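You operate a simulated robot arm through the tools that you are given. There is no shell and no other tool. Be economical: measure what you need, move in short steps, check, and stop when the job is done.

Carry out the task below with a simulated robot arm. There is one attempt and no reset: what you move stays moved.

## Task
Clear the display and total the teal and blue notes with ADD.
Fine: work at the side desk; the teal lot goes in the blue tray, the blue lot stays in the stacker; leave ADD on and the total showing.

The check looks at the end state, three seconds after you hand in, the way a careful person would. Anything else that was tipped, shoved, dropped, spilled or broken makes it a failure.

## Robot
A 6-joint arm with a fingered hand on a trunk, on a base that drives. Base frame: it is fixed to the floor where the robot stands at the start and does not move with it; the origin is under the middle of the robot, x ahead of it, y to its left, z up; the surface under the hand at the start is at about z = 0.75. Readings come in m, degrees, newtons and seconds.
With the tool pointing down near the work surface it reaches from about 0.3 to 0.62 m from the robot's upright axis, wherever it stands. Its first joint turns from -166.0 to 166.0 degrees. Places, roughly: hopper of the note counter [0.4, 0.1, 0.9]; note counter [0.6, 0.1, 0.8]; stacker of the note counter [0.7, 0.1, 0.8]; tray [0.4, -0.2, 0.8]. Payload 3.2 kg.
The tool frame sits at the grasp point between the pads (the TCP): z along the fingers, y along the line on which they close. The tips reach 0.022 m beyond it. The gripper opens to 0.112 m. The gripper's body begins 0.06 m behind the TCP. The gripper is a hand of 3 fingers: y runs from the thumb to the fingers, the wrist lies at [0, 0, -0.218] in the tool frame, and closing takes about 1.5 s.
Orientation is told as [roll, pitch, yaw] about the base's x, y, z axes, in that order, counted from this pose: with the fingers straight down and closing along the base's y, the tool's x points along the base's -x, its y along +y and its z along -z.

## Interface
- The arm moves only by the tool jog_arm. Its argument "rows" is a list of rows, each an object (a shift or turn left out is 0, a gripper value left out holds the last) with "translation": the shift along the tool's x, y, z in m, a list of three; "angular": the turn, a rotation vector about the tool's x, y, z in degrees, a list of three; "gripper": the opening in per cent of the stroke, from 0 (shut) to 100 (fully open). In form: [{"translation": [x, y, z], "angular": [rx, ry, rz], "gripper": gripper}, ...]. A call has 1 to 12 rows; each row is the pose to reach, as a shift and turn from the pose commanded when the call began, along the tool's axes at that moment. Each row takes 0.2 s and may step no farther than 0.05 m and 8.6 degrees from the row before; otherwise, or with a gripper value out of range, the whole call is refused. A pose out of reach is approached as far as the arm can. The call stops where the force on the tool passes 40 N (or 10 N more than at its start, if that is more) or the arm is blocked; 0.2 s more then pass. Each finger travels about 0.108 m/s and halts on what it meets, pressing with about 30 N; the grip force reading is that of the motor and also rises with nothing between the fingers. The clock runs only during rows and for 0.2 s after the last one: add rows that repeat a pose to give the fingers time. It gives the time, the measured TCP pose, the force on the tool (base axes), the opening and the grip force at its end, in the units of the frame above (readings bear some noise), with the torque about the TCP (base axes, N m) and any sound that the robot's microphone picked up.
- Cameras (640 x 400 px; columns grow to the right, rows downward): "scene" is now at [0.006, 0.1236, 1.4878]; the picture's right is [-0.53, -0.85, 0.00], its down [-0.64, 0.40, -0.66] and it looks along [0.56, -0.35, -0.75] (base axes); focal length 291 px, centre (320, 200). "wrist" rides on the gripper at [0.066, 0.003, -0.08] in the tool frame; the picture's right is [-0.05, 1.00, 0.00], its down [-0.77, -0.04, -0.64] and it looks along [-0.64, -0.03, 0.77] (tool axes); focal length 275 px, centre (320, 200). There is no depth. A picture from a camera that has moved, and an enlarged one, comes with that camera's place and axes in the base frame and with its lens.
- camera(camera): a new picture of that camera. No time passes.
- lift_body(by): slides the trunk up (or, below 0, down) by that many m; the arm and the scene camera ride with it, the base frame stays. It gives what a move gives, with no picture.
- steer(legs): drives the robot by 1 to 6 legs, each [ahead, turn to the left] in m and degrees, along the robot's own axes; the way and the turn of a leg run together, so that a leg with both is an arc; at most 1.5 m and 180 degrees a leg. The arm and the cameras ride along, it lands a little off, and it stops where it bumps. It gives what a move gives.
- hand_shape(shape): the hand has 3 fingers and takes this shape, open, in about a second: jaw (thumb against the fingers, like two jaws); tri (thumb and two fingers); tip (a fingertip pinch); poke (one finger out to press); point (the index stretched); flat (the hand flat); cup (the hand cupped); fist (a fist). The gripper value then closes the fingers along that shape, each until it touches; the sizes above hold for jaw. It gives what a move gives, with no picture.
- turn_head(pan, tilt): turns the head with the scene camera to pan (to the left, within 155 degrees either way) and tilt (down, from -29 to 69), counted from straight ahead of the robot. It gives what a move gives.
- enlarge(camera, box): a new picture of the part [left, top, right, bottom] of that camera's present view, enlarged. No time passes.
- hand_in(): hands the job in; it is judged then, once.

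Work in short steps. Places have to be worked out from the pictures, the camera data and where the tool is seen: move nearer, look again, correct. Check each grasp and each placing, and mend what went wrong. You have 120 turns and 78 pictures in all, those below and enlarged ones among them. Open the gripper and draw the arm clear of the work before you hand the job in, unless the task says otherwise; then end with one line.

The tools are called after ">>>" by a JSON object that holds its "name" and its "arguments". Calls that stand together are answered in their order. jog_arm: Moves the arm, as the interface text tells. Its arguments: {"type":"object","properties":{"rows":{"type":"array"}},"required":["rows"]} The other tools are called the same way: lift_body (by) slides the trunk up or down; hand_shape (shape) gives the hand a shape; steer (legs) drives the base; turn_head (pan, tilt) turns the head that bears the scene camera; camera (camera) takes a picture; enlarge (camera, box) takes an enlarged picture of a part of a camera's view; hand_in () hands the job in.

At the start:

```text
clock: 0.0
tool_pos: [0.3359, -0.0626, 1.2208]
tool_rot: [0.1, -0.1, -0.1]
wrist_force: [-0.5, -0.3, -0.9]
moment: [0.0, 0.0, 0.0]
width: 0.1119
grasp_force: 0.1
shape: jaw
trunk travel left (down, up): [-0.525, 0.065]
robot x, y, heading: [0.0026, -0.0006, -0.2]
head pan, tilt: [-31.7, 49.0]
```

scene: 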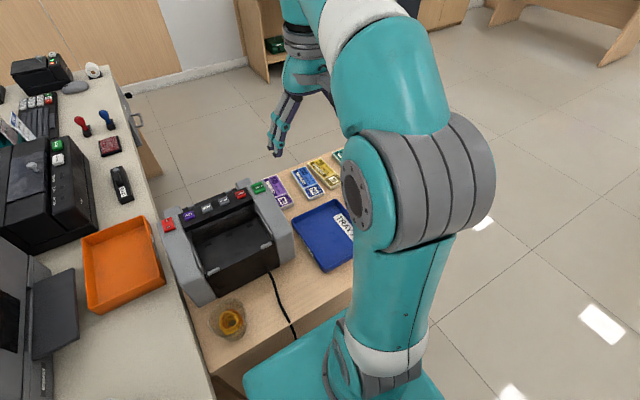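
wrist: 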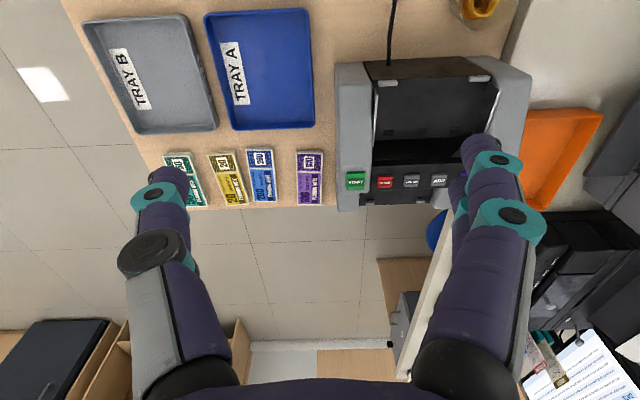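

The counter and the bundles are in front of the robot, with the buttons on the far side. I'll look closer at the panel and the notes.

>>> {"name": "enlarge", "arguments": {"camera": "scene", "box": [140, 130, 360, 350]}}

>>> {"name": "enlarge", "arguments": {"camera": "wrist", "box": [320, 40, 560, 220]}}

>>> {"name": "enlarge", "arguments": {"camera": "wrist", "box": [80, 0, 340, 220]}}

```text
1.82 times, centred on (250, 240) of scene
camera zoom: at [0.006, 0.1236, 1.4878], right [-0.53, -0.85, 0.0], down [-0.64, 0.4, -0.66], along [0.56, -0.35, -0.75], focal length 528 px, centre (447, 127)
```

zoom: 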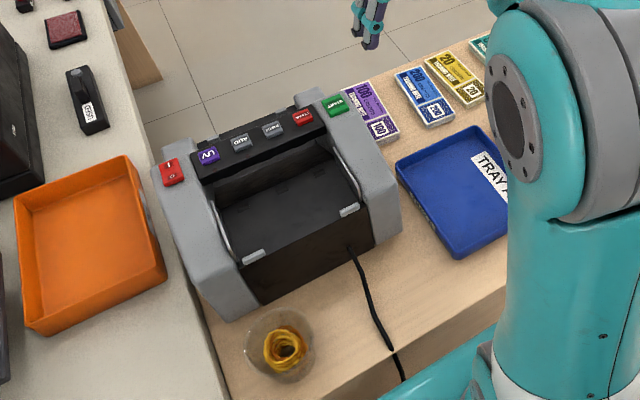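

```text
2.22 times, centred on (440, 130) of wrist
camera zoom: at [0.2704, -0.06, 1.301], right [0.05, 1.0, 0.0], down [0.77, -0.04, 0.64], along [0.64, -0.03, -0.77], focal length 612 px, centre (53, 356)
```

zoom: 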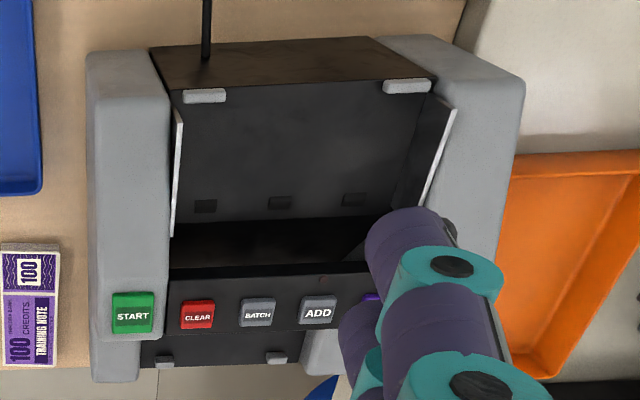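

```text
1.82 times, centred on (210, 110) of wrist
camera zoom: at [0.2704, -0.06, 1.301], right [0.05, 1.0, 0.0], down [0.77, -0.04, 0.64], along [0.64, -0.03, -0.77], focal length 500 px, centre (520, 364)
```

zoom: 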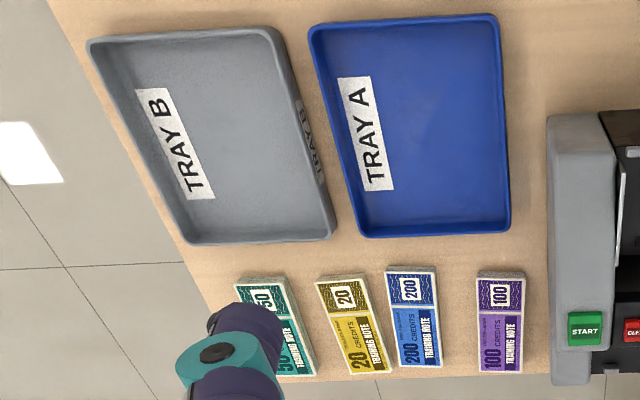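

The START button works out at about (0.53, -0.02, 0.95) and the panel faces away from the robot. I'll yaw the hand 180° high above the desk so the wrist camera looks back at the display and stacker.

>>> {"name": "jog_arm", "arguments": {"rows": [{"angular": [0, 0, -8.5]}, {"angular": [0, 0, -17]}, {"angular": [0, 0, -25.5]}, {"angular": [0, 0, -34]}, {"angular": [0, 0, -42.5]}, {"angular": [0, 0, -51]}, {"angular": [0, 0, -59.5]}, {"angular": [0, 0, -68]}, {"angular": [0, 0, -76.5]}, {"angular": [0, 0, -85]}, {"angular": [0, 0, -90]}]}}

```text
clock: 2.4
tool_pos: [0.2763, 0.1278, 1.0925]
tool_rot: [-1.5, 0.7, 88.1]
wrist_force: [0.0, -0.4, 0.4]
moment: [0.03, 0.01, -0.03]
width: 0.1121
grasp_force: 0.1
shape: jaw
out of reach, approached as far as the arm can: row 3, 4, 5, 6, 7, 8, 9, 10, 11
trunk travel left (down, up): [-0.525, 0.065]
robot x, y, heading: [0.0027, 0.0011, -0.1]
head pan, tilt: [-31.7, 49.0]
```

The arm drifted while turning, so I check where it is now.

>>> {"name": "camera", "arguments": {"camera": "scene"}}

>>> {"name": "camera", "arguments": {"camera": "wrist"}}

```text
72 pictures are left
camera scene: at [0.0065, 0.1237, 1.4878], right [-0.53, -0.85, 0.0], down [-0.64, 0.4, -0.66], along [0.56, -0.35, -0.75], focal length 291 px, centre (320, 200)
```

scene: 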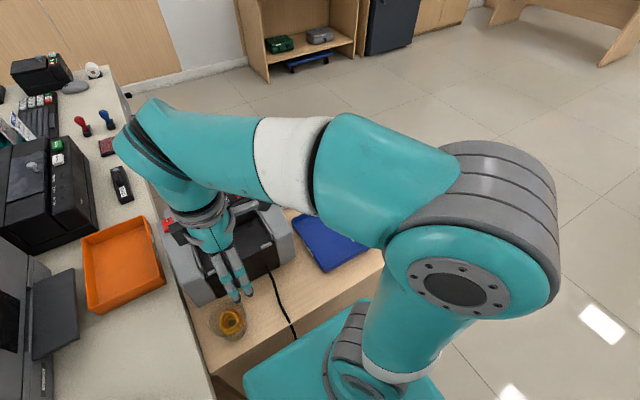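

```text
71 pictures are left
camera wrist: at [0.2698, 0.0618, 1.1739], right [-1.0, 0.08, -0.03], down [0.05, 0.78, 0.63], along [0.07, 0.62, -0.78], focal length 275 px, centre (320, 200)
```

wrist: 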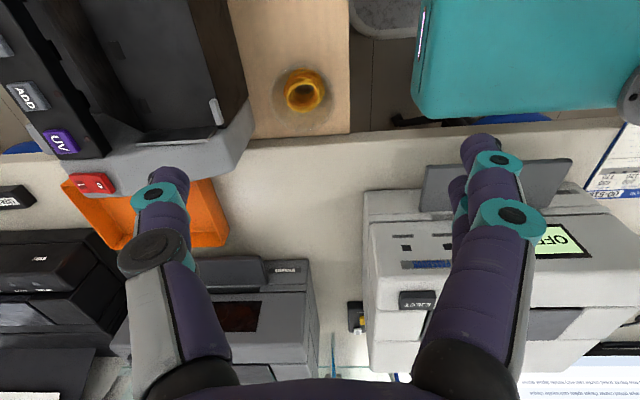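

The workspace limit pulled the hand around. The better place to work is the far side, where the display, stacker, notes and hopper are all within reach. I bring the hand back to its travel pose first.

>>> {"name": "jog_arm", "arguments": {"rows": [{"translation": [0, 0, -0.03], "angular": [0, 0, 8.5]}, {"translation": [0.02, -0.005, -0.06], "angular": [0, 0, 17]}, {"translation": [0.04, -0.01, -0.09], "angular": [0, 0, 25.5]}, {"translation": [0.06, -0.02, -0.12], "angular": [0, 0, 34]}, {"translation": [0.09, -0.03, -0.128], "angular": [0, 0, 42.5]}, {"translation": [0.12, -0.04, -0.128], "angular": [0, 0, 51]}, {"translation": [0.15, -0.05, -0.128], "angular": [0, 0, 59.5]}, {"translation": [0.17, -0.06, -0.128], "angular": [0, 0, 68]}, {"translation": [0.19, -0.06, -0.128], "angular": [0, 0, 76.5]}, {"translation": [0.19, -0.06, -0.128], "angular": [0, 0, 85]}, {"translation": [0.19, -0.06, -0.128], "angular": [0, 0, 88.1]}, {"translation": [0.19, -0.06, -0.128], "angular": [0, 0, 88.1]}]}}

>>> {"name": "turn_head", "arguments": {"pan": -70, "tilt": 40}}

>>> {"name": "camera", "arguments": {"camera": "scene"}}

```text
clock: 5.0
tool_pos: [0.3293, -0.0726, 1.2192]
tool_rot: [0.1, -0.1, 1.8]
wrist_force: [0.6, -0.2, -0.3]
moment: [-0.02, 0.0, -0.04]
width: 0.1115
grasp_force: 0.0
shape: jaw
out of reach, approached as far as the arm can: row 3, 4, 5, 6, 7
trunk travel left (down, up): [-0.525, 0.065]
robot x, y, heading: [0.0007, -0.0008, -0.2]
head pan, tilt: [-31.7, 49.0]
```

```text
clock: 6.0
tool_pos: [0.3287, -0.0723, 1.2191]
tool_rot: [0.2, -0.1, 1.8]
wrist_force: [1.0, 0.1, -0.5]
moment: [-0.04, 0.03, 0.01]
width: 0.1117
grasp_force: 0.1
shape: jaw
trunk travel left (down, up): [-0.525, 0.065]
robot x, y, heading: [-0.0002, -0.0015, 0.3]
head pan, tilt: [-70.0, 40.0]
```

```text
70 pictures are left
camera scene: at [-0.0311, 0.0847, 1.5006], right [-0.94, -0.34, 0.0], down [-0.22, 0.6, -0.77], along [0.26, -0.72, -0.64], focal length 291 px, centre (320, 200)
```

scene: 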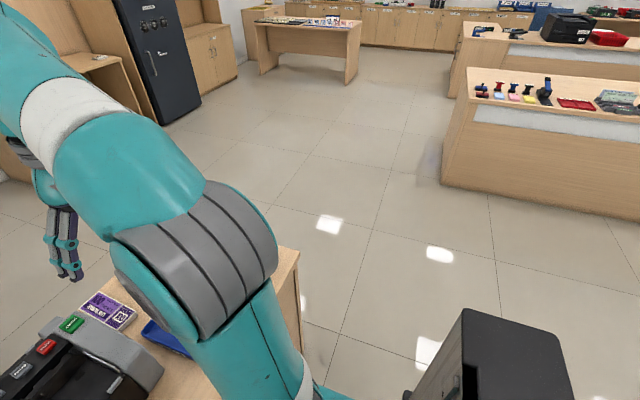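

The floor past the right end of the desk is free. I back off a little and drive around the desk to its far side.

>>> {"name": "steer", "arguments": {"legs": [[-0.15, 0], [0, -90], [1.1, 0], [0, 90], [1.35, 0], [0, 90]]}}

>>> {"name": "turn_head", "arguments": {"pan": 20, "tilt": 45}}

>>> {"name": "camera", "arguments": {"camera": "scene"}}

```text
clock: 30.5
tool_pos: [1.3121, -0.7473, 1.22]
tool_rot: [0.1, -0.1, 93.0]
wrist_force: [0.2, 0.2, 0.0]
moment: [-0.05, 0.04, 0.01]
width: 0.112
grasp_force: 0.0
shape: jaw
trunk travel left (down, up): [-0.525, 0.065]
robot x, y, heading: [1.2469, -1.0775, 91.3]
head pan, tilt: [-70.0, 40.0]
```

```text
clock: 32.1
tool_pos: [1.3119, -0.749, 1.2183]
tool_rot: [0.0, -0.1, 93.1]
wrist_force: [0.5, 0.6, 0.2]
moment: [0.01, 0.01, -0.01]
width: 0.1118
grasp_force: 0.1
shape: jaw
trunk travel left (down, up): [-0.525, 0.065]
robot x, y, heading: [1.2449, -1.0766, 91.3]
head pan, tilt: [20.0, 45.0]
```

```text
69 pictures are left
camera scene: at [1.0514, -1.0667, 1.4934], right [0.93, 0.36, 0.0], down [0.26, -0.66, -0.71], along [-0.26, 0.66, -0.71], focal length 291 px, centre (320, 200)
```

scene: 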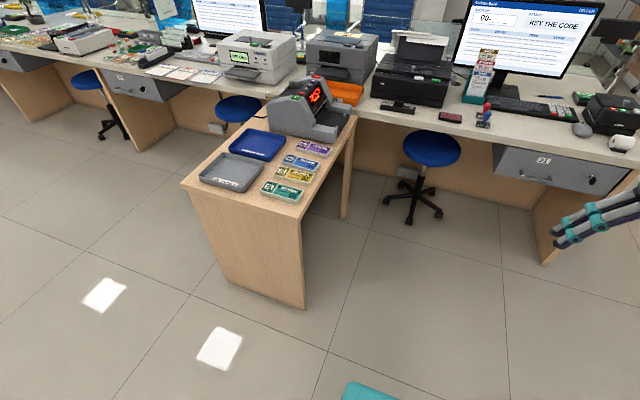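

The machine's red display is lit, and a stool stands near (1.13, 0.45), so I must stay at y of about -0.2 or less. I zoom in on the machine before driving on.

>>> {"name": "enlarge", "arguments": {"camera": "scene", "box": [180, 60, 380, 210]}}

>>> {"name": "steer", "arguments": {"legs": [[0.82, 0], [0, 88.7]]}}

```text
2.67 times, centred on (280, 135) of scene
camera zoom: at [1.0514, -1.0667, 1.4934], right [0.93, 0.36, 0.0], down [0.26, -0.66, -0.71], along [-0.26, 0.66, -0.71], focal length 775 px, centre (427, 373)
```

zoom: 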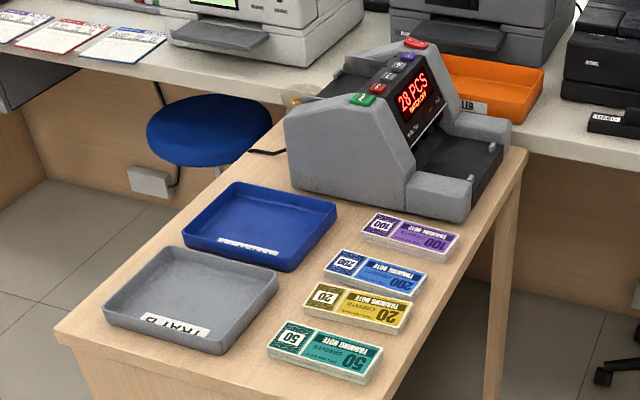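

```text
clock: 40.3
tool_pos: [0.9038, -0.1609, 1.2187]
tool_rot: [0.1, -0.2, -179.4]
wrist_force: [-0.1, 0.2, 0.2]
moment: [0.03, -0.02, -0.02]
width: 0.1123
grasp_force: 0.0
shape: jaw
trunk travel left (down, up): [-0.525, 0.065]
robot x, y, heading: [1.2318, -0.2394, 178.9]
head pan, tilt: [20.0, 45.0]
```

The display reads "28 PCS" with a second line, and the stacker opens towards me. I move up to the desk and look.

>>> {"name": "steer", "arguments": {"legs": [[0.2, 0]]}}

>>> {"name": "turn_head", "arguments": {"pan": -25, "tilt": 50}}

>>> {"name": "camera", "arguments": {"camera": "scene"}}

>>> {"name": "camera", "arguments": {"camera": "wrist"}}

```text
clock: 42.0
tool_pos: [0.6976, -0.1587, 1.219]
tool_rot: [0.0, 0.1, -179.0]
wrist_force: [0.1, -0.3, 0.6]
moment: [0.01, 0.03, 0.02]
width: 0.1119
grasp_force: 0.0
shape: jaw
trunk travel left (down, up): [-0.525, 0.065]
robot x, y, heading: [1.0239, -0.2368, 179.2]
head pan, tilt: [20.0, 45.0]
```

```text
clock: 43.1
tool_pos: [0.6972, -0.1587, 1.2183]
tool_rot: [0.2, -0.1, -178.9]
wrist_force: [0.3, 0.0, 0.4]
moment: [-0.01, 0.01, 0.03]
width: 0.1119
grasp_force: 0.2
shape: jaw
trunk travel left (down, up): [-0.525, 0.065]
robot x, y, heading: [1.0269, -0.2373, 179.0]
head pan, tilt: [-25.0, 50.0]
```

```text
67 pictures are left
camera scene: at [1.0139, -0.3713, 1.4865], right [0.44, 0.9, 0.0], down [0.69, -0.33, -0.64], along [-0.58, 0.28, -0.77], focal length 291 px, centre (320, 200)
```

scene: 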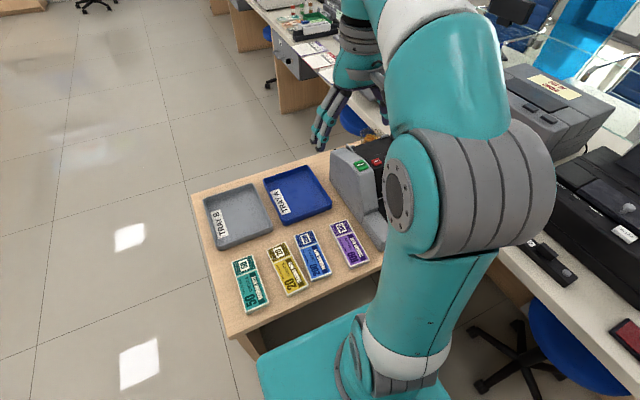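

```text
66 pictures are left
camera wrist: at [0.7657, -0.1616, 1.2988], right [-0.03, -1.0, 0.0], down [-0.77, 0.02, 0.64], along [-0.64, 0.02, -0.77], focal length 275 px, centre (320, 200)
```

wrist: 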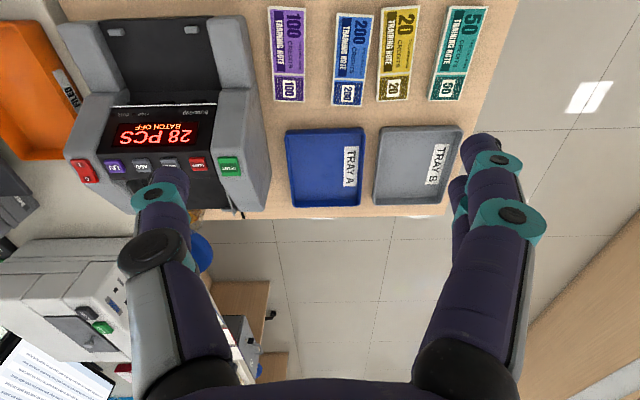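

I can read it now: "28 PCS / BATCH OFF". I take the poke shape and look at where the fingertip sits.

>>> {"name": "hand_shape", "arguments": {"shape": "poke"}}

>>> {"name": "camera", "arguments": {"camera": "wrist"}}

>>> {"name": "enlarge", "arguments": {"camera": "scene", "box": [290, 60, 410, 180]}}

```text
clock: 44.0
tool_pos: [0.6974, -0.1589, 1.2187]
tool_rot: [0.1, -0.1, -179.0]
wrist_force: [-0.4, 0.2, 0.3]
moment: [0.01, -0.01, 0.03]
width: 0.0002
grasp_force: 0.0
shape: poke
trunk travel left (down, up): [-0.525, 0.065]
robot x, y, heading: [1.0298, -0.2416, 179.2]
head pan, tilt: [-25.0, 50.0]
```

```text
65 pictures are left
camera wrist: at [0.7657, -0.1616, 1.2988], right [-0.03, -1.0, 0.0], down [-0.77, 0.02, 0.64], along [-0.64, 0.02, -0.77], focal length 275 px, centre (320, 200)
```

wrist: 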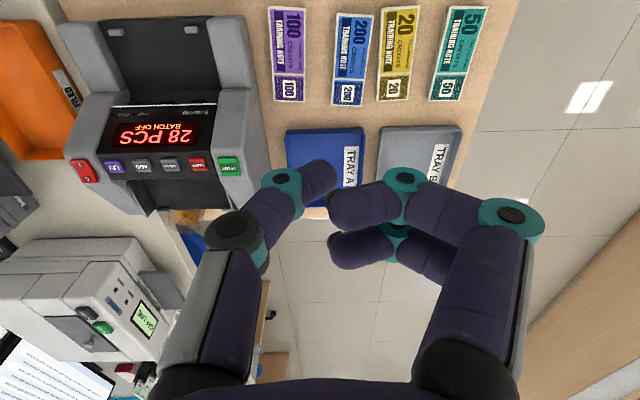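

```text
3.33 times, centred on (350, 120) of scene
camera zoom: at [1.014, -0.3712, 1.4865], right [0.44, 0.9, 0.0], down [0.69, -0.33, -0.64], along [-0.58, 0.28, -0.77], focal length 969 px, centre (220, 467)
```

zoom: 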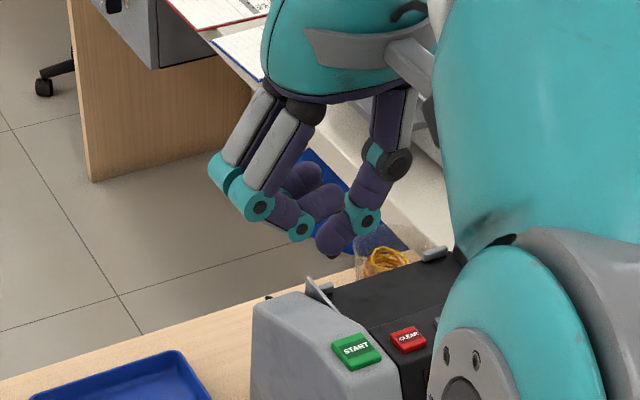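

The poke shape is unclear, so I try "point" for a straight index.

>>> {"name": "hand_shape", "arguments": {"shape": "point"}}

>>> {"name": "camera", "arguments": {"camera": "wrist"}}

>>> {"name": "enlarge", "arguments": {"camera": "scene", "box": [290, 60, 410, 180]}}

```text
clock: 44.9
tool_pos: [0.6971, -0.1592, 1.2196]
tool_rot: [0.1, -0.2, -179.0]
wrist_force: [0.5, -0.6, -0.8]
moment: [-0.02, -0.02, -0.01]
width: 0.0
grasp_force: 0.1
shape: point
trunk travel left (down, up): [-0.525, 0.065]
robot x, y, heading: [1.0262, -0.2377, 179.1]
head pan, tilt: [-25.0, 50.0]
```

```text
63 pictures are left
camera wrist: at [0.7657, -0.1616, 1.2988], right [-0.03, -1.0, 0.0], down [-0.77, 0.02, 0.64], along [-0.64, 0.02, -0.77], focal length 275 px, centre (320, 200)
```

wrist: 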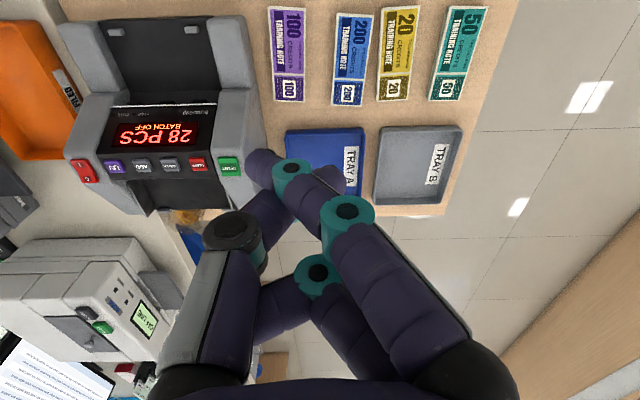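

```text
3.33 times, centred on (350, 120) of scene
camera zoom: at [1.014, -0.3712, 1.4865], right [0.44, 0.9, 0.0], down [0.69, -0.33, -0.64], along [-0.58, 0.28, -0.77], focal length 969 px, centre (220, 467)
```

zoom: 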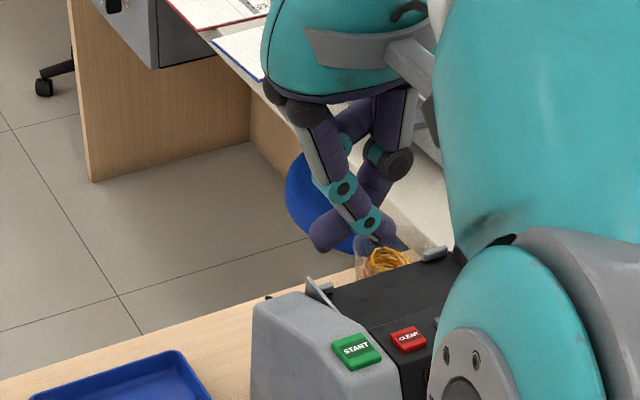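

The index crosses the thumb there, so a single tilted jaw finger is cleaner. I go back to jaw, tilt so the thumb hangs lowest, and hover it above CLEAR, which I judge to be at (0.542, 0.032, 0.948).

>>> {"name": "hand_shape", "arguments": {"shape": "jaw"}}

>>> {"name": "jog_arm", "arguments": {"rows": [{"translation": [-0.025, -0.024, 0.031], "angular": [-4, 0, 0]}, {"translation": [-0.05, -0.048, 0.062], "angular": [-8, 0, 0]}, {"translation": [-0.075, -0.072, 0.093], "angular": [-12, 0, 0]}, {"translation": [-0.1, -0.096, 0.124], "angular": [-16, 0, 0]}, {"translation": [-0.125, -0.12, 0.155], "angular": [-20, 0, 0]}, {"translation": [-0.1525, -0.1437, 0.184], "angular": [-20, 0, 0]}, {"translation": [-0.1525, -0.1437, 0.184], "angular": [-20, 0, 0]}]}}

>>> {"name": "camera", "arguments": {"camera": "wrist"}}

>>> {"name": "camera", "arguments": {"camera": "scene"}}

```text
clock: 45.8
tool_pos: [0.6978, -0.1583, 1.2189]
tool_rot: [0.2, -0.1, -179.0]
wrist_force: [-0.1, 0.4, -0.7]
moment: [-0.01, -0.03, -0.02]
width: 0.0798
grasp_force: 0.2
shape: jaw
trunk travel left (down, up): [-0.525, 0.065]
robot x, y, heading: [1.024, -0.2374, 179.1]
head pan, tilt: [-25.0, 50.0]
```

```text
clock: 47.4
tool_pos: [0.5429, -0.0177, 1.0342]
tool_rot: [20.1, -0.1, -179.0]
wrist_force: [0.0, -0.3, 0.1]
moment: [0.02, -0.03, 0.01]
width: 0.0803
grasp_force: 0.1
shape: jaw
trunk travel left (down, up): [-0.525, 0.065]
robot x, y, heading: [1.026, -0.2388, 179.0]
head pan, tilt: [-25.0, 50.0]
```

```text
61 pictures are left
camera wrist: at [0.6098, 0.0075, 1.1106], right [-0.03, -0.94, 0.34], down [-0.77, 0.24, 0.59], along [-0.63, -0.25, -0.73], focal length 275 px, centre (320, 200)
```

wrist: 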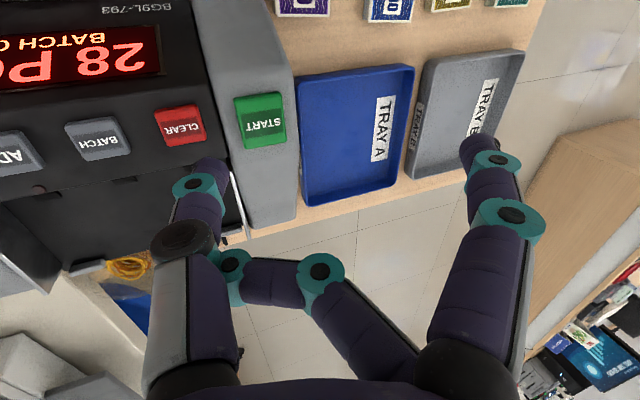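

```text
60 pictures are left
camera scene: at [1.014, -0.3713, 1.4865], right [0.44, 0.9, 0.0], down [0.69, -0.33, -0.64], along [-0.58, 0.28, -0.77], focal length 291 px, centre (320, 200)
```

scene: 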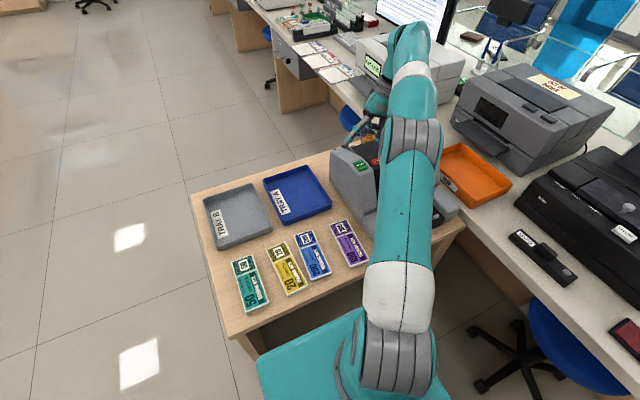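

The opening reads 0.080 and one finger is still curled. I open the gripper fully, then check the thumb tip against CLEAR.

>>> {"name": "jog_arm", "arguments": {"rows": [{"gripper": 100}, {"gripper": 100}, {"gripper": 100}, {"gripper": 100}]}}

>>> {"name": "camera", "arguments": {"camera": "wrist"}}

```text
clock: 48.4
tool_pos: [0.5437, -0.0167, 1.0346]
tool_rot: [20.1, -0.1, -179.0]
wrist_force: [0.1, -0.2, -0.3]
moment: [0.0, 0.0, -0.01]
width: 0.0802
grasp_force: 0.1
shape: jaw
trunk travel left (down, up): [-0.525, 0.065]
robot x, y, heading: [1.0265, -0.2351, 179.2]
head pan, tilt: [-25.0, 50.0]
```

```text
59 pictures are left
camera wrist: at [0.6098, 0.0074, 1.1108], right [-0.03, -0.94, 0.34], down [-0.77, 0.24, 0.59], along [-0.63, -0.25, -0.73], focal length 275 px, centre (320, 200)
```

wrist: 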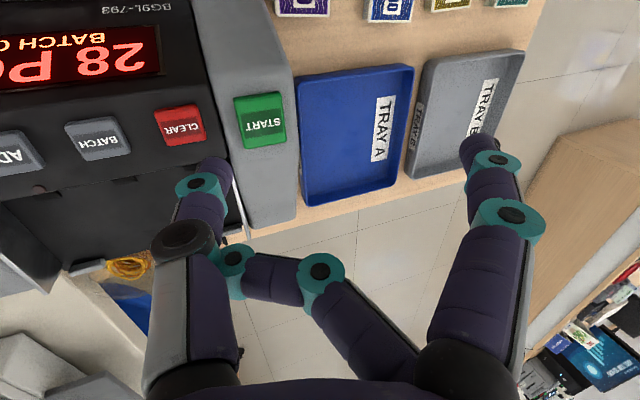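

The middle finger is caught behind the thumb. I raise the hand and go through "flat" to untangle it before retaking "jaw".

>>> {"name": "jog_arm", "arguments": {"rows": [{"translation": [0, 0, -0.04]}, {"translation": [0, 0, -0.08]}, {"translation": [0, 0, -0.1]}]}}

>>> {"name": "hand_shape", "arguments": {"shape": "flat"}}

>>> {"name": "hand_shape", "arguments": {"shape": "jaw"}}

>>> {"name": "camera", "arguments": {"camera": "wrist"}}

```text
clock: 49.2
tool_pos: [0.5652, -0.0304, 1.0776]
tool_rot: [19.9, -0.3, -179.1]
wrist_force: [0.0, -0.6, -0.4]
moment: [0.03, -0.04, -0.02]
width: 0.08
grasp_force: 0.0
shape: jaw
out of reach, approached as far as the arm can: row 1, 2, 3
trunk travel left (down, up): [-0.525, 0.065]
robot x, y, heading: [1.0249, -0.2374, 179.0]
head pan, tilt: [-25.0, 50.0]
```

```text
clock: 50.1
tool_pos: [0.5638, -0.0299, 1.077]
tool_rot: [20.1, -0.2, -179.0]
wrist_force: [0.5, -0.3, 0.2]
moment: [-0.01, 0.0, 0.0]
width: 0.0001
grasp_force: 0.1
shape: flat
trunk travel left (down, up): [-0.525, 0.065]
robot x, y, heading: [1.0252, -0.2366, 179.2]
head pan, tilt: [-25.0, 50.0]
```

```text
clock: 51.0
tool_pos: [0.5631, -0.03, 1.0783]
tool_rot: [20.0, -0.2, -179.1]
wrist_force: [-0.1, -0.3, -0.3]
moment: [0.05, 0.0, 0.03]
width: 0.1119
grasp_force: 0.1
shape: jaw
trunk travel left (down, up): [-0.525, 0.065]
robot x, y, heading: [1.0259, -0.2354, 179.1]
head pan, tilt: [-25.0, 50.0]
```

```text
58 pictures are left
camera wrist: at [0.6312, -0.0058, 1.1536], right [-0.03, -0.94, 0.34], down [-0.77, 0.24, 0.59], along [-0.63, -0.25, -0.73], focal length 275 px, centre (320, 200)
```

wrist: 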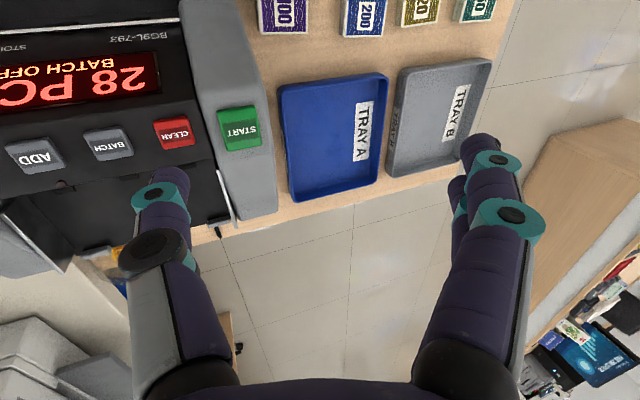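

The jaw is clean again, and my thumb tip estimate matches the picture. I come down to about 1.5 cm above CLEAR.

>>> {"name": "jog_arm", "arguments": {"rows": [{"translation": [-0.009, -0.018, 0.032]}, {"translation": [-0.017, -0.0372, 0.0642]}, {"translation": [-0.017, -0.0372, 0.0642]}]}}

>>> {"name": "camera", "arguments": {"camera": "wrist"}}

```text
clock: 51.8
tool_pos: [0.5473, -0.0199, 1.004]
tool_rot: [20.0, -0.1, -178.9]
wrist_force: [0.5, 0.8, 0.2]
moment: [0.04, 0.01, 0.02]
width: 0.1117
grasp_force: 0.1
shape: jaw
trunk travel left (down, up): [-0.525, 0.065]
robot x, y, heading: [1.0259, -0.241, 179.1]
head pan, tilt: [-25.0, 50.0]
```

```text
57 pictures are left
camera wrist: at [0.6131, 0.0055, 1.0794], right [-0.03, -0.94, 0.34], down [-0.77, 0.24, 0.59], along [-0.63, -0.25, -0.73], focal length 275 px, centre (320, 200)
```

wrist: 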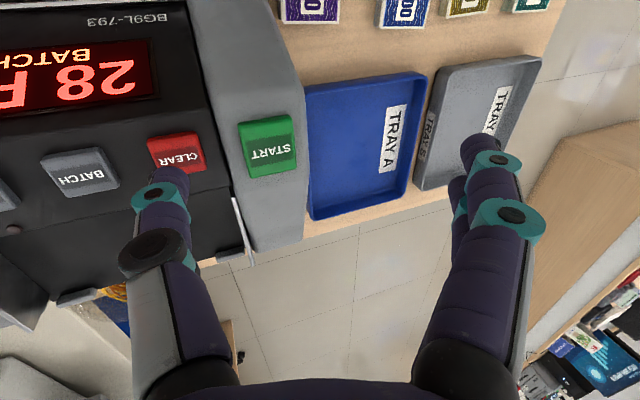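

The thumb tip is above CLEAR to within a couple of millimetres. I press down in small steps and lift again.

>>> {"name": "jog_arm", "arguments": {"rows": [{"translation": [0.002, -0.0034, 0.0094]}, {"translation": [0.002, -0.0045, 0.0122]}, {"translation": [0.002, -0.0055, 0.015]}, {"translation": [0.002, -0.0065, 0.0178]}, {"translation": [0.002, -0.0075, 0.0206]}]}}

>>> {"name": "camera", "arguments": {"camera": "wrist"}}

```text
clock: 53.0
tool_pos: [0.5475, -0.0193, 0.9831]
tool_rot: [20.0, -0.1, -178.9]
wrist_force: [0.1, -0.2, -0.3]
moment: [0.0, -0.02, 0.03]
width: 0.1122
grasp_force: 0.0
shape: jaw
trunk travel left (down, up): [-0.525, 0.065]
robot x, y, heading: [1.0234, -0.2362, 179.0]
head pan, tilt: [-25.0, 50.0]
```

```text
56 pictures are left
camera wrist: at [0.6141, 0.0055, 1.0594], right [-0.03, -0.94, 0.34], down [-0.77, 0.24, 0.59], along [-0.63, -0.25, -0.73], focal length 275 px, centre (320, 200)
```

wrist: 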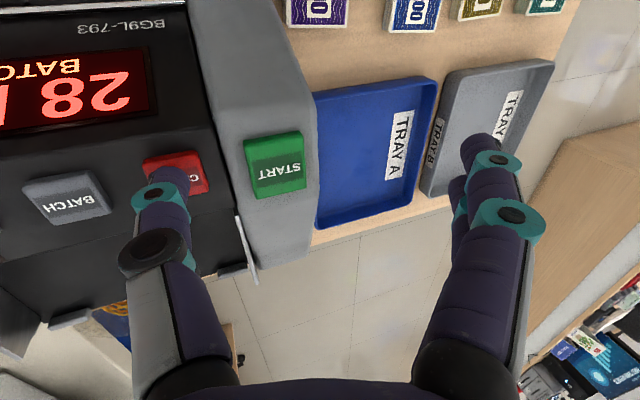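

There is no contact yet with the tip at about 0.941. I keep pressing down in 3 mm steps.

>>> {"name": "jog_arm", "arguments": {"rows": [{"translation": [0, -0.001, 0.0028]}, {"translation": [0, -0.002, 0.0056]}, {"translation": [0, -0.003, 0.0085]}, {"translation": [0, -0.004, 0.0113]}, {"translation": [0, -0.0051, 0.0141]}]}}

>>> {"name": "camera", "arguments": {"camera": "wrist"}}

```text
clock: 54.2
tool_pos: [0.5473, -0.0209, 0.9727]
tool_rot: [19.9, -0.4, -179.1]
wrist_force: [-2.7, -2.7, 26.6]
moment: [1.51, 0.13, 0.19]
width: 0.1121
grasp_force: 0.1
shape: jaw
trunk travel left (down, up): [-0.525, 0.065]
robot x, y, heading: [1.0276, -0.2378, 179.2]
head pan, tilt: [-25.0, 50.0]
heard: click
```

```text
55 pictures are left
camera wrist: at [0.6143, 0.0035, 1.0474], right [-0.03, -0.94, 0.34], down [-0.77, 0.24, 0.59], along [-0.64, -0.25, -0.73], focal length 275 px, centre (320, 200)
```

wrist: 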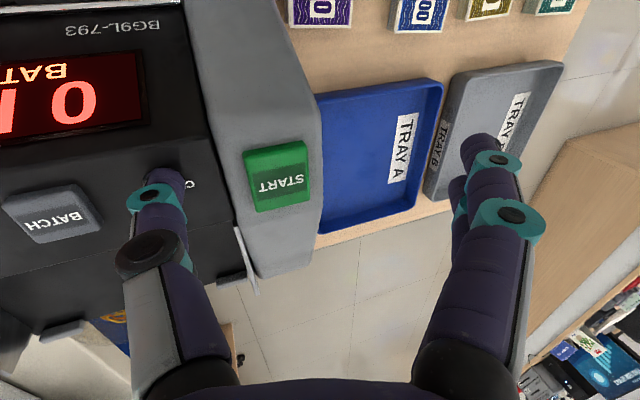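

The press clicked and the display shows 0. I lift off and move to above ADD, near (0.546, 0.117).

>>> {"name": "jog_arm", "arguments": {"rows": [{"translation": [0, 0.0154, -0.0423]}, {"translation": [0, -0.024, -0.0565]}, {"translation": [0, -0.0636, -0.071]}, {"translation": [0, -0.0636, -0.071]}]}}

>>> {"name": "camera", "arguments": {"camera": "wrist"}}

```text
clock: 55.2
tool_pos: [0.5623, 0.0238, 1.0004]
tool_rot: [19.9, -0.2, -179.2]
wrist_force: [0.7, 0.9, 0.2]
moment: [0.0, -0.02, 0.01]
width: 0.1119
grasp_force: 0.0
shape: jaw
out of reach, approached as far as the arm can: row 2, 3, 4
trunk travel left (down, up): [-0.525, 0.065]
robot x, y, heading: [1.0249, -0.2353, 178.6]
head pan, tilt: [-25.0, 50.0]
```

```text
54 pictures are left
camera wrist: at [0.6297, 0.0471, 1.0754], right [-0.03, -0.94, 0.34], down [-0.77, 0.24, 0.59], along [-0.63, -0.24, -0.73], focal length 275 px, centre (320, 200)
```

wrist: 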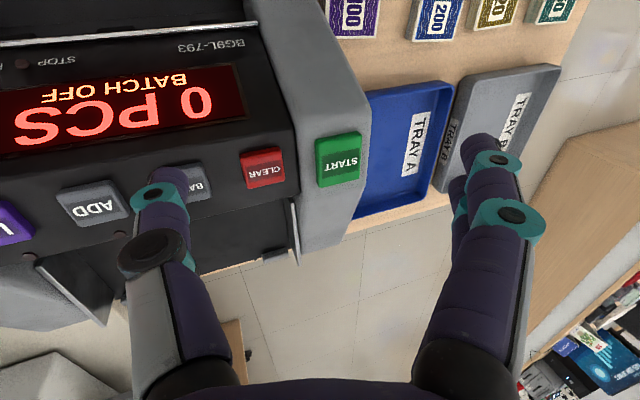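

Display reads 0 PCS / BATCH OFF, but ADD is beyond reach from here, and the hopper will be too. I pull the hand back and check how much room the base has in front of the desk.

>>> {"name": "jog_arm", "arguments": {"rows": [{"translation": [0.03, 0.03, -0.02], "angular": [4, 0, 0]}, {"translation": [0.06, 0.06, -0.05], "angular": [8, 0, 0]}, {"translation": [0.09, 0.09, -0.08], "angular": [12, 0, 0]}, {"translation": [0.12, 0.11, -0.11], "angular": [16, 0, 0]}, {"translation": [0.14, 0.12, -0.14], "angular": [20, 0, 0]}]}}

>>> {"name": "turn_head", "arguments": {"pan": 0, "tilt": 69}}

>>> {"name": "camera", "arguments": {"camera": "scene"}}

```text
refused: row 2 steps farther than a row can; nothing moved
```

```text
clock: 56.1
tool_pos: [0.5623, 0.0227, 0.9995]
tool_rot: [19.9, -0.2, -179.2]
wrist_force: [-0.6, -1.2, -0.3]
moment: [-0.01, -0.01, 0.01]
width: 0.1121
grasp_force: 0.0
shape: jaw
trunk travel left (down, up): [-0.525, 0.065]
robot x, y, heading: [1.0231, -0.2377, 179.2]
head pan, tilt: [0.0, 68.8]
```

```text
53 pictures are left
camera scene: at [1.0272, -0.4038, 1.4646], right [0.02, 1.0, 0.0], down [0.93, -0.01, -0.36], along [-0.36, 0.01, -0.93], focal length 291 px, centre (320, 200)
```

scene: 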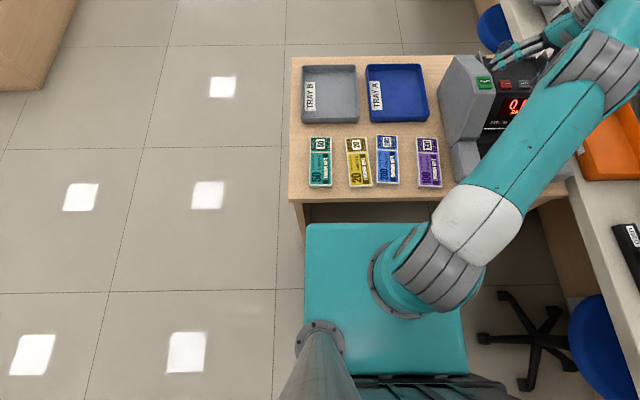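

The base front is about 6 cm from the desk, so I'll shift the robot about 13 cm towards the machine instead. First I pull the hand up and back in smaller steps.

>>> {"name": "jog_arm", "arguments": {"rows": [{"translation": [0.025, 0.025, -0.025], "angular": [4, 0, 0]}, {"translation": [0.05, 0.05, -0.05], "angular": [8, 0, 0]}, {"translation": [0.075, 0.075, -0.075], "angular": [12, 0, 0]}, {"translation": [0.1, 0.1, -0.1], "angular": [16, 0, 0]}, {"translation": [0.125, 0.12, -0.125], "angular": [20, 0, 0]}, {"translation": [0.14, 0.12, -0.15], "angular": [20, 0, 0]}]}}

>>> {"name": "steer", "arguments": {"legs": [[-0.15, 0], [0, 25], [-0.31, 0], [0, -25], [0.44, 0]]}}

>>> {"name": "camera", "arguments": {"camera": "scene"}}

```text
clock: 57.5
tool_pos: [0.7028, -0.0366, 1.18]
tool_rot: [-0.1, -0.2, -179.0]
wrist_force: [-0.9, 0.1, -0.2]
moment: [0.02, 0.02, -0.02]
width: 0.1122
grasp_force: 0.0
shape: jaw
trunk travel left (down, up): [-0.525, 0.065]
robot x, y, heading: [1.0228, -0.2335, 179.0]
head pan, tilt: [0.0, 68.8]
```

```text
clock: 65.4
tool_pos: [0.6941, 0.1032, 1.1792]
tool_rot: [0.0, -0.1, -179.8]
wrist_force: [0.7, 0.2, -0.3]
moment: [0.01, 0.0, 0.0]
width: 0.112
grasp_force: 0.0
shape: jaw
trunk travel left (down, up): [-0.525, 0.065]
robot x, y, heading: [1.0171, -0.1014, 178.5]
head pan, tilt: [0.0, 68.8]
```

```text
52 pictures are left
camera scene: at [1.0134, -0.269, 1.4645], right [0.03, 1.0, 0.0], down [0.93, -0.03, -0.36], along [-0.36, 0.01, -0.93], focal length 291 px, centre (320, 200)
```

scene: 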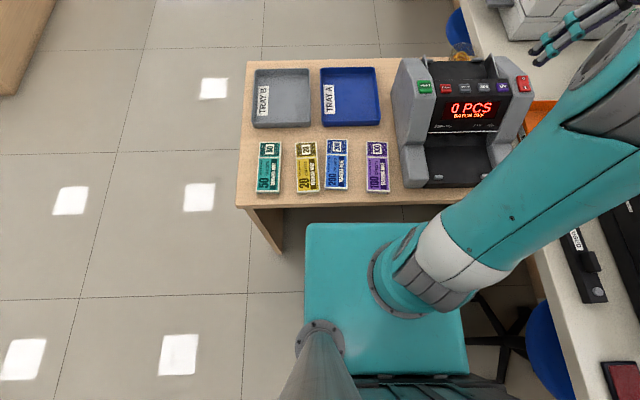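

The robot shifted as planned, and the scene camera now shows the display and notes clearly. I bring the tilted thumb above ADD.

>>> {"name": "jog_arm", "arguments": {"rows": [{"translation": [-0.025, 0.006, 0.031], "angular": [-4, 0, 0]}, {"translation": [-0.05, 0.012, 0.062], "angular": [-8, 0, 0]}, {"translation": [-0.075, 0.018, 0.093], "angular": [-12, 0, 0]}, {"translation": [-0.1, 0.024, 0.124], "angular": [-16, 0, 0]}, {"translation": [-0.125, 0.03, 0.155], "angular": [-20, 0, 0]}, {"translation": [-0.148, 0.036, 0.189], "angular": [-20, 0, 0]}, {"translation": [-0.148, 0.036, 0.189], "angular": [-20, 0, 0]}]}}

>>> {"name": "camera", "arguments": {"camera": "wrist"}}

```text
clock: 67.0
tool_pos: [0.5466, 0.0658, 0.989]
tool_rot: [20.2, -0.1, -179.8]
wrist_force: [0.5, -0.6, -0.7]
moment: [-0.01, 0.0, 0.0]
width: 0.1121
grasp_force: 0.1
shape: jaw
trunk travel left (down, up): [-0.525, 0.065]
robot x, y, heading: [1.0147, -0.1031, 178.5]
head pan, tilt: [0.0, 68.8]
```

```text
51 pictures are left
camera wrist: at [0.614, 0.0897, 1.0657], right [-0.04, -0.94, 0.34], down [-0.77, 0.25, 0.59], along [-0.64, -0.24, -0.73], focal length 275 px, centre (320, 200)
```

wrist: 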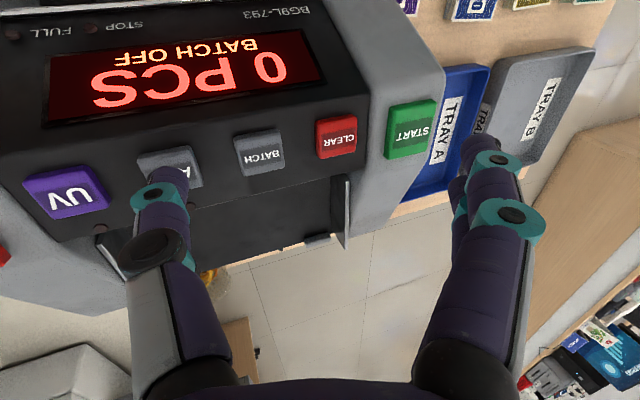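

The thumb is centred on ADD. I press to the depth that worked for CLEAR and lift.

>>> {"name": "jog_arm", "arguments": {"rows": [{"translation": [0, -0.003, 0.0085]}, {"translation": [0, -0.004, 0.0113]}, {"translation": [0, -0.005, 0.0141]}, {"translation": [0, -0.006, 0.0169]}]}}

>>> {"name": "jog_arm", "arguments": {"rows": [{"translation": [0, 0.008, -0.022]}, {"translation": [0, 0.0205, -0.056]}]}}

>>> {"name": "camera", "arguments": {"camera": "wrist"}}

```text
clock: 68.0
tool_pos: [0.5464, 0.0673, 0.9723]
tool_rot: [20.0, -0.2, -179.6]
wrist_force: [-3.7, -1.4, 10.2]
moment: [0.59, 0.15, 0.19]
width: 0.112
grasp_force: 0.1
shape: jaw
trunk travel left (down, up): [-0.525, 0.065]
robot x, y, heading: [1.0176, -0.1061, 178.5]
head pan, tilt: [0.0, 68.8]
heard: click
```

```text
clock: 68.6
tool_pos: [0.5454, 0.0654, 1.0306]
tool_rot: [20.0, -0.1, -179.8]
wrist_force: [0.2, 0.5, 0.2]
moment: [-0.02, 0.0, 0.0]
width: 0.1116
grasp_force: 0.1
shape: jaw
trunk travel left (down, up): [-0.525, 0.065]
robot x, y, heading: [1.0139, -0.1028, 178.4]
head pan, tilt: [0.0, 68.8]
```

```text
50 pictures are left
camera wrist: at [0.6128, 0.09, 1.1078], right [-0.04, -0.94, 0.34], down [-0.77, 0.25, 0.59], along [-0.64, -0.24, -0.73], focal length 275 px, centre (320, 200)
```

wrist: 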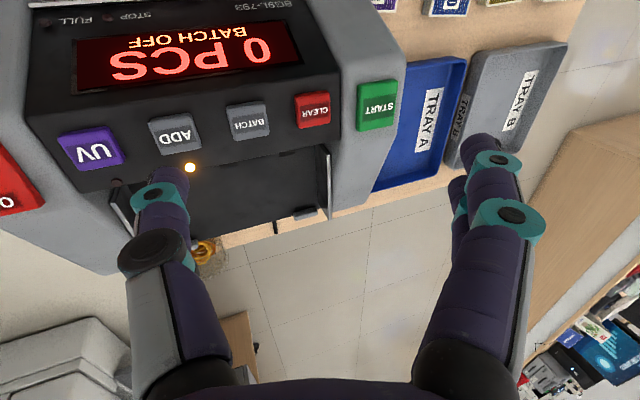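

The ADD lamp is lit. Next I untilt the hand and move above the teal 50s bundle, near (0.643, -0.40).

>>> {"name": "jog_arm", "arguments": {"rows": [{"translation": [0.0105, 0.0373, 0.0213], "angular": [2, 0, 0]}, {"translation": [0.021, 0.0745, 0.0425], "angular": [4, 0, 0]}, {"translation": [0.0314, 0.1118, 0.0638], "angular": [6, 0, 0]}, {"translation": [0.0418, 0.149, 0.085], "angular": [8, 0, 0]}, {"translation": [0.0523, 0.1864, 0.1064], "angular": [10, 0, 0]}, {"translation": [0.0627, 0.2236, 0.1276], "angular": [12, 0, 0]}, {"translation": [0.0732, 0.261, 0.149], "angular": [14, 0, 0]}, {"translation": [0.0836, 0.2982, 0.1702], "angular": [16, 0, 0]}, {"translation": [0.0941, 0.3355, 0.1915], "angular": [18, 0, 0]}, {"translation": [0.1045, 0.3727, 0.2127], "angular": [20, 0, 0]}, {"translation": [0.115, 0.41, 0.234], "angular": [20, 0, 0]}, {"translation": [0.115, 0.41, 0.234], "angular": [20, 0, 0]}]}}

>>> {"name": "camera", "arguments": {"camera": "wrist"}}

>>> {"name": "camera", "arguments": {"camera": "scene"}}

```text
clock: 71.2
tool_pos: [0.6629, -0.3993, 0.9533]
tool_rot: [0.1, -0.1, -179.8]
wrist_force: [0.3, -0.3, 0.4]
moment: [0.02, 0.01, -0.05]
width: 0.1119
grasp_force: 0.0
shape: jaw
trunk travel left (down, up): [-0.525, 0.065]
robot x, y, heading: [1.0147, -0.1018, 178.4]
head pan, tilt: [0.0, 68.8]
```

```text
49 pictures are left
camera wrist: at [0.7301, -0.4034, 1.0335], right [-0.04, -1.0, 0.0], down [-0.77, 0.03, 0.64], along [-0.64, 0.03, -0.77], focal length 275 px, centre (320, 200)
```

wrist: 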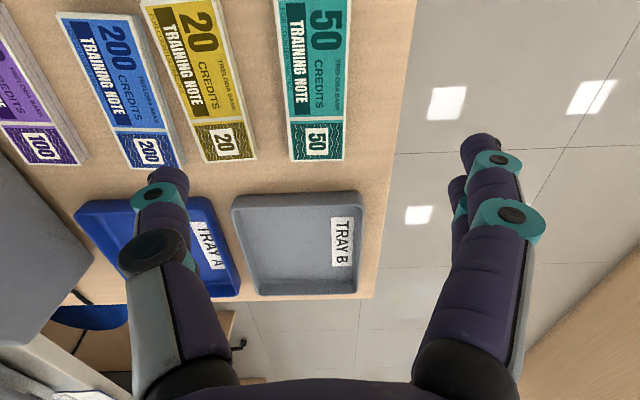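

```text
48 pictures are left
camera scene: at [1.014, -0.2692, 1.4645], right [0.03, 1.0, 0.0], down [0.93, -0.03, -0.36], along [-0.36, 0.01, -0.93], focal length 291 px, centre (320, 200)
```

scene: 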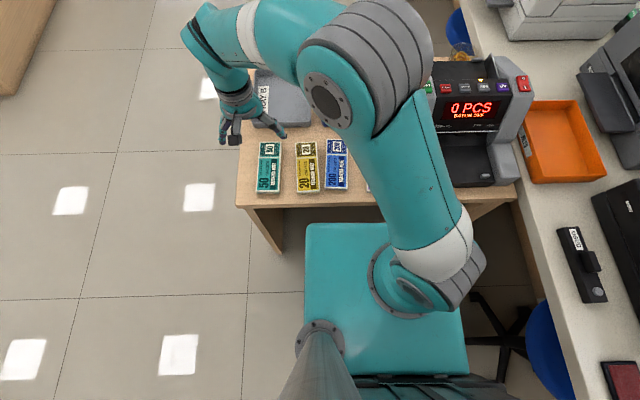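

The teal bundle is centred near (0.646, -0.394), about 0.055 wide and aligned with x. The yellow bundle is only 3.5 cm away, so I close to about 0.085 and go down to z = 0.80.

>>> {"name": "jog_arm", "arguments": {"rows": [{"translation": [-0.006, -0.002, 0.04], "gripper": 76}, {"translation": [-0.012, -0.004, 0.08], "gripper": 76}, {"translation": [-0.017, -0.005, 0.12], "gripper": 76}, {"translation": [-0.017, -0.005, 0.153], "gripper": 76}, {"translation": [-0.017, -0.005, 0.153], "gripper": 76}]}}

>>> {"name": "camera", "arguments": {"camera": "wrist"}}

>>> {"name": "enlarge", "arguments": {"camera": "scene", "box": [210, 90, 370, 210]}}

```text
clock: 72.4
tool_pos: [0.6454, -0.3957, 0.7993]
tool_rot: [0.1, -0.1, -179.9]
wrist_force: [-0.3, 0.7, 0.8]
moment: [-0.01, -0.01, 0.02]
width: 0.0854
grasp_force: 0.1
shape: jaw
trunk travel left (down, up): [-0.525, 0.065]
robot x, y, heading: [1.0148, -0.1032, 178.3]
head pan, tilt: [0.0, 68.8]
```

```text
47 pictures are left
camera wrist: at [0.7123, -0.3993, 0.879], right [-0.04, -1.0, 0.0], down [-0.77, 0.03, 0.64], along [-0.64, 0.03, -0.77], focal length 275 px, centre (320, 200)
```

wrist: 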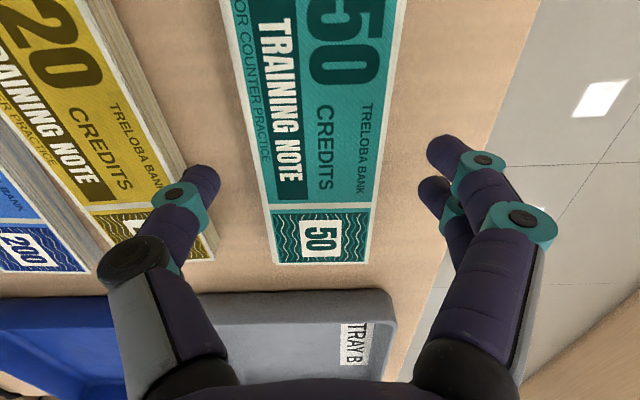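

```text
3.33 times, centred on (290, 150) of scene
camera zoom: at [1.014, -0.2692, 1.4645], right [0.03, 1.0, 0.0], down [0.93, -0.03, -0.36], along [-0.36, 0.01, -0.93], focal length 969 px, centre (420, 367)
```

zoom: 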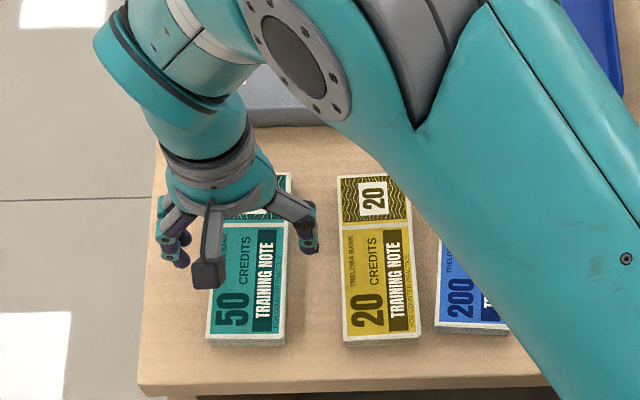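

The fingers straddle the bundle with about 1 cm to the yellow one. I lower to z = 0.776 and close.

>>> {"name": "jog_arm", "arguments": {"rows": [{"translation": [0, -0.001, 0.012]}, {"translation": [0, -0.001, 0.023]}, {"translation": [0, -0.001, 0.023], "gripper": 30}, {"translation": [0, -0.001, 0.023], "gripper": 30}, {"translation": [0, -0.001, 0.023], "gripper": 30}]}}

>>> {"name": "camera", "arguments": {"camera": "wrist"}}

```text
clock: 73.6
tool_pos: [0.645, -0.3939, 0.7764]
tool_rot: [0.1, -0.2, -179.9]
wrist_force: [0.2, -1.2, -0.4]
moment: [0.0, 0.0, 0.03]
width: 0.0534
grasp_force: 29.7
shape: jaw
trunk travel left (down, up): [-0.525, 0.065]
robot x, y, heading: [1.0164, -0.1008, 178.5]
head pan, tilt: [0.0, 68.8]
```

```text
45 pictures are left
camera wrist: at [0.7126, -0.3974, 0.8565], right [-0.04, -1.0, 0.0], down [-0.77, 0.03, 0.64], along [-0.64, 0.03, -0.77], focal length 275 px, centre (320, 200)
```

wrist: 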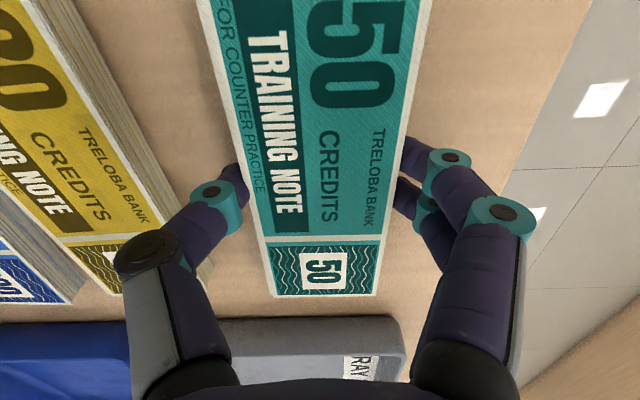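

The grip holds at 0.053. I lift it straight up.

>>> {"name": "jog_arm", "arguments": {"rows": [{"translation": [0, 0, -0.04]}, {"translation": [0, 0, -0.085]}, {"translation": [0, 0, -0.13]}, {"translation": [0, 0, -0.175]}, {"translation": [0, 0, -0.215]}, {"translation": [0, 0, -0.25]}]}}

>>> {"name": "jog_arm", "arguments": {"rows": [{"translation": [0.0, -0.02, 0], "angular": [0, 0, -8]}, {"translation": [0.0, -0.05, 0], "angular": [0, 0, -16]}, {"translation": [0.0, -0.08, 0], "angular": [0, 0, -24]}, {"translation": [0.0, -0.11, 0], "angular": [0, 0, -32]}, {"translation": [0.0, -0.14, 0], "angular": [0, 0, -40]}, {"translation": [0.0, -0.17, 0], "angular": [0, 0, -48]}, {"translation": [0.0, -0.2, 0], "angular": [0, 0, -56]}, {"translation": [0.0, -0.23, 0], "angular": [0, 0, -64]}, {"translation": [0.0, -0.26, 0], "angular": [0, 0, -72]}, {"translation": [0.0, -0.29, 0], "angular": [0, 0, -80]}, {"translation": [0.0, -0.32, 0], "angular": [0, 0, -88]}, {"translation": [0.0, -0.34, 0], "angular": [0, 0, -90]}]}}

>>> {"name": "camera", "arguments": {"camera": "scene"}}

```text
clock: 75.0
tool_pos: [0.6463, -0.3942, 1.0278]
tool_rot: [0.0, -0.1, -179.8]
wrist_force: [0.0, 0.4, -0.5]
moment: [-0.01, 0.01, -0.02]
width: 0.0534
grasp_force: 29.9
shape: jaw
trunk travel left (down, up): [-0.525, 0.065]
robot x, y, heading: [1.0158, -0.1056, 178.4]
head pan, tilt: [0.0, 68.8]
```

```text
clock: 77.6
tool_pos: [0.6781, -0.1652, 0.9583]
tool_rot: [-2.1, 2.8, -92.6]
wrist_force: [1.1, -0.4, -0.3]
moment: [-0.01, -0.01, 0.04]
width: 0.0535
grasp_force: 29.9
shape: jaw
out of reach, approached as far as the arm can: row 9, 10, 11, 12
trunk travel left (down, up): [-0.525, 0.065]
robot x, y, heading: [1.0141, -0.0997, 178.3]
head pan, tilt: [0.0, 68.8]
```

```text
44 pictures are left
camera scene: at [1.0139, -0.2692, 1.4645], right [0.03, 1.0, 0.0], down [0.93, -0.03, -0.36], along [-0.36, 0.01, -0.93], focal length 291 px, centre (320, 200)
```

scene: 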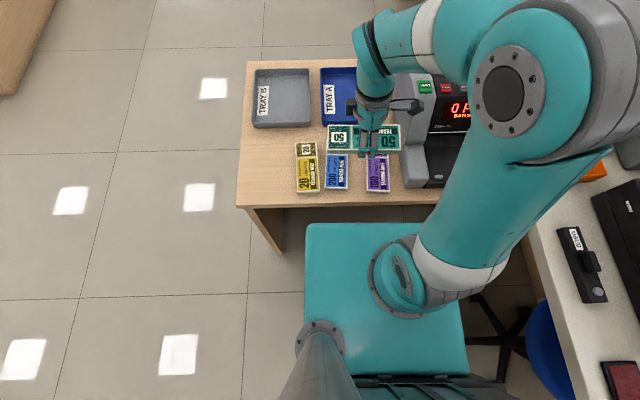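

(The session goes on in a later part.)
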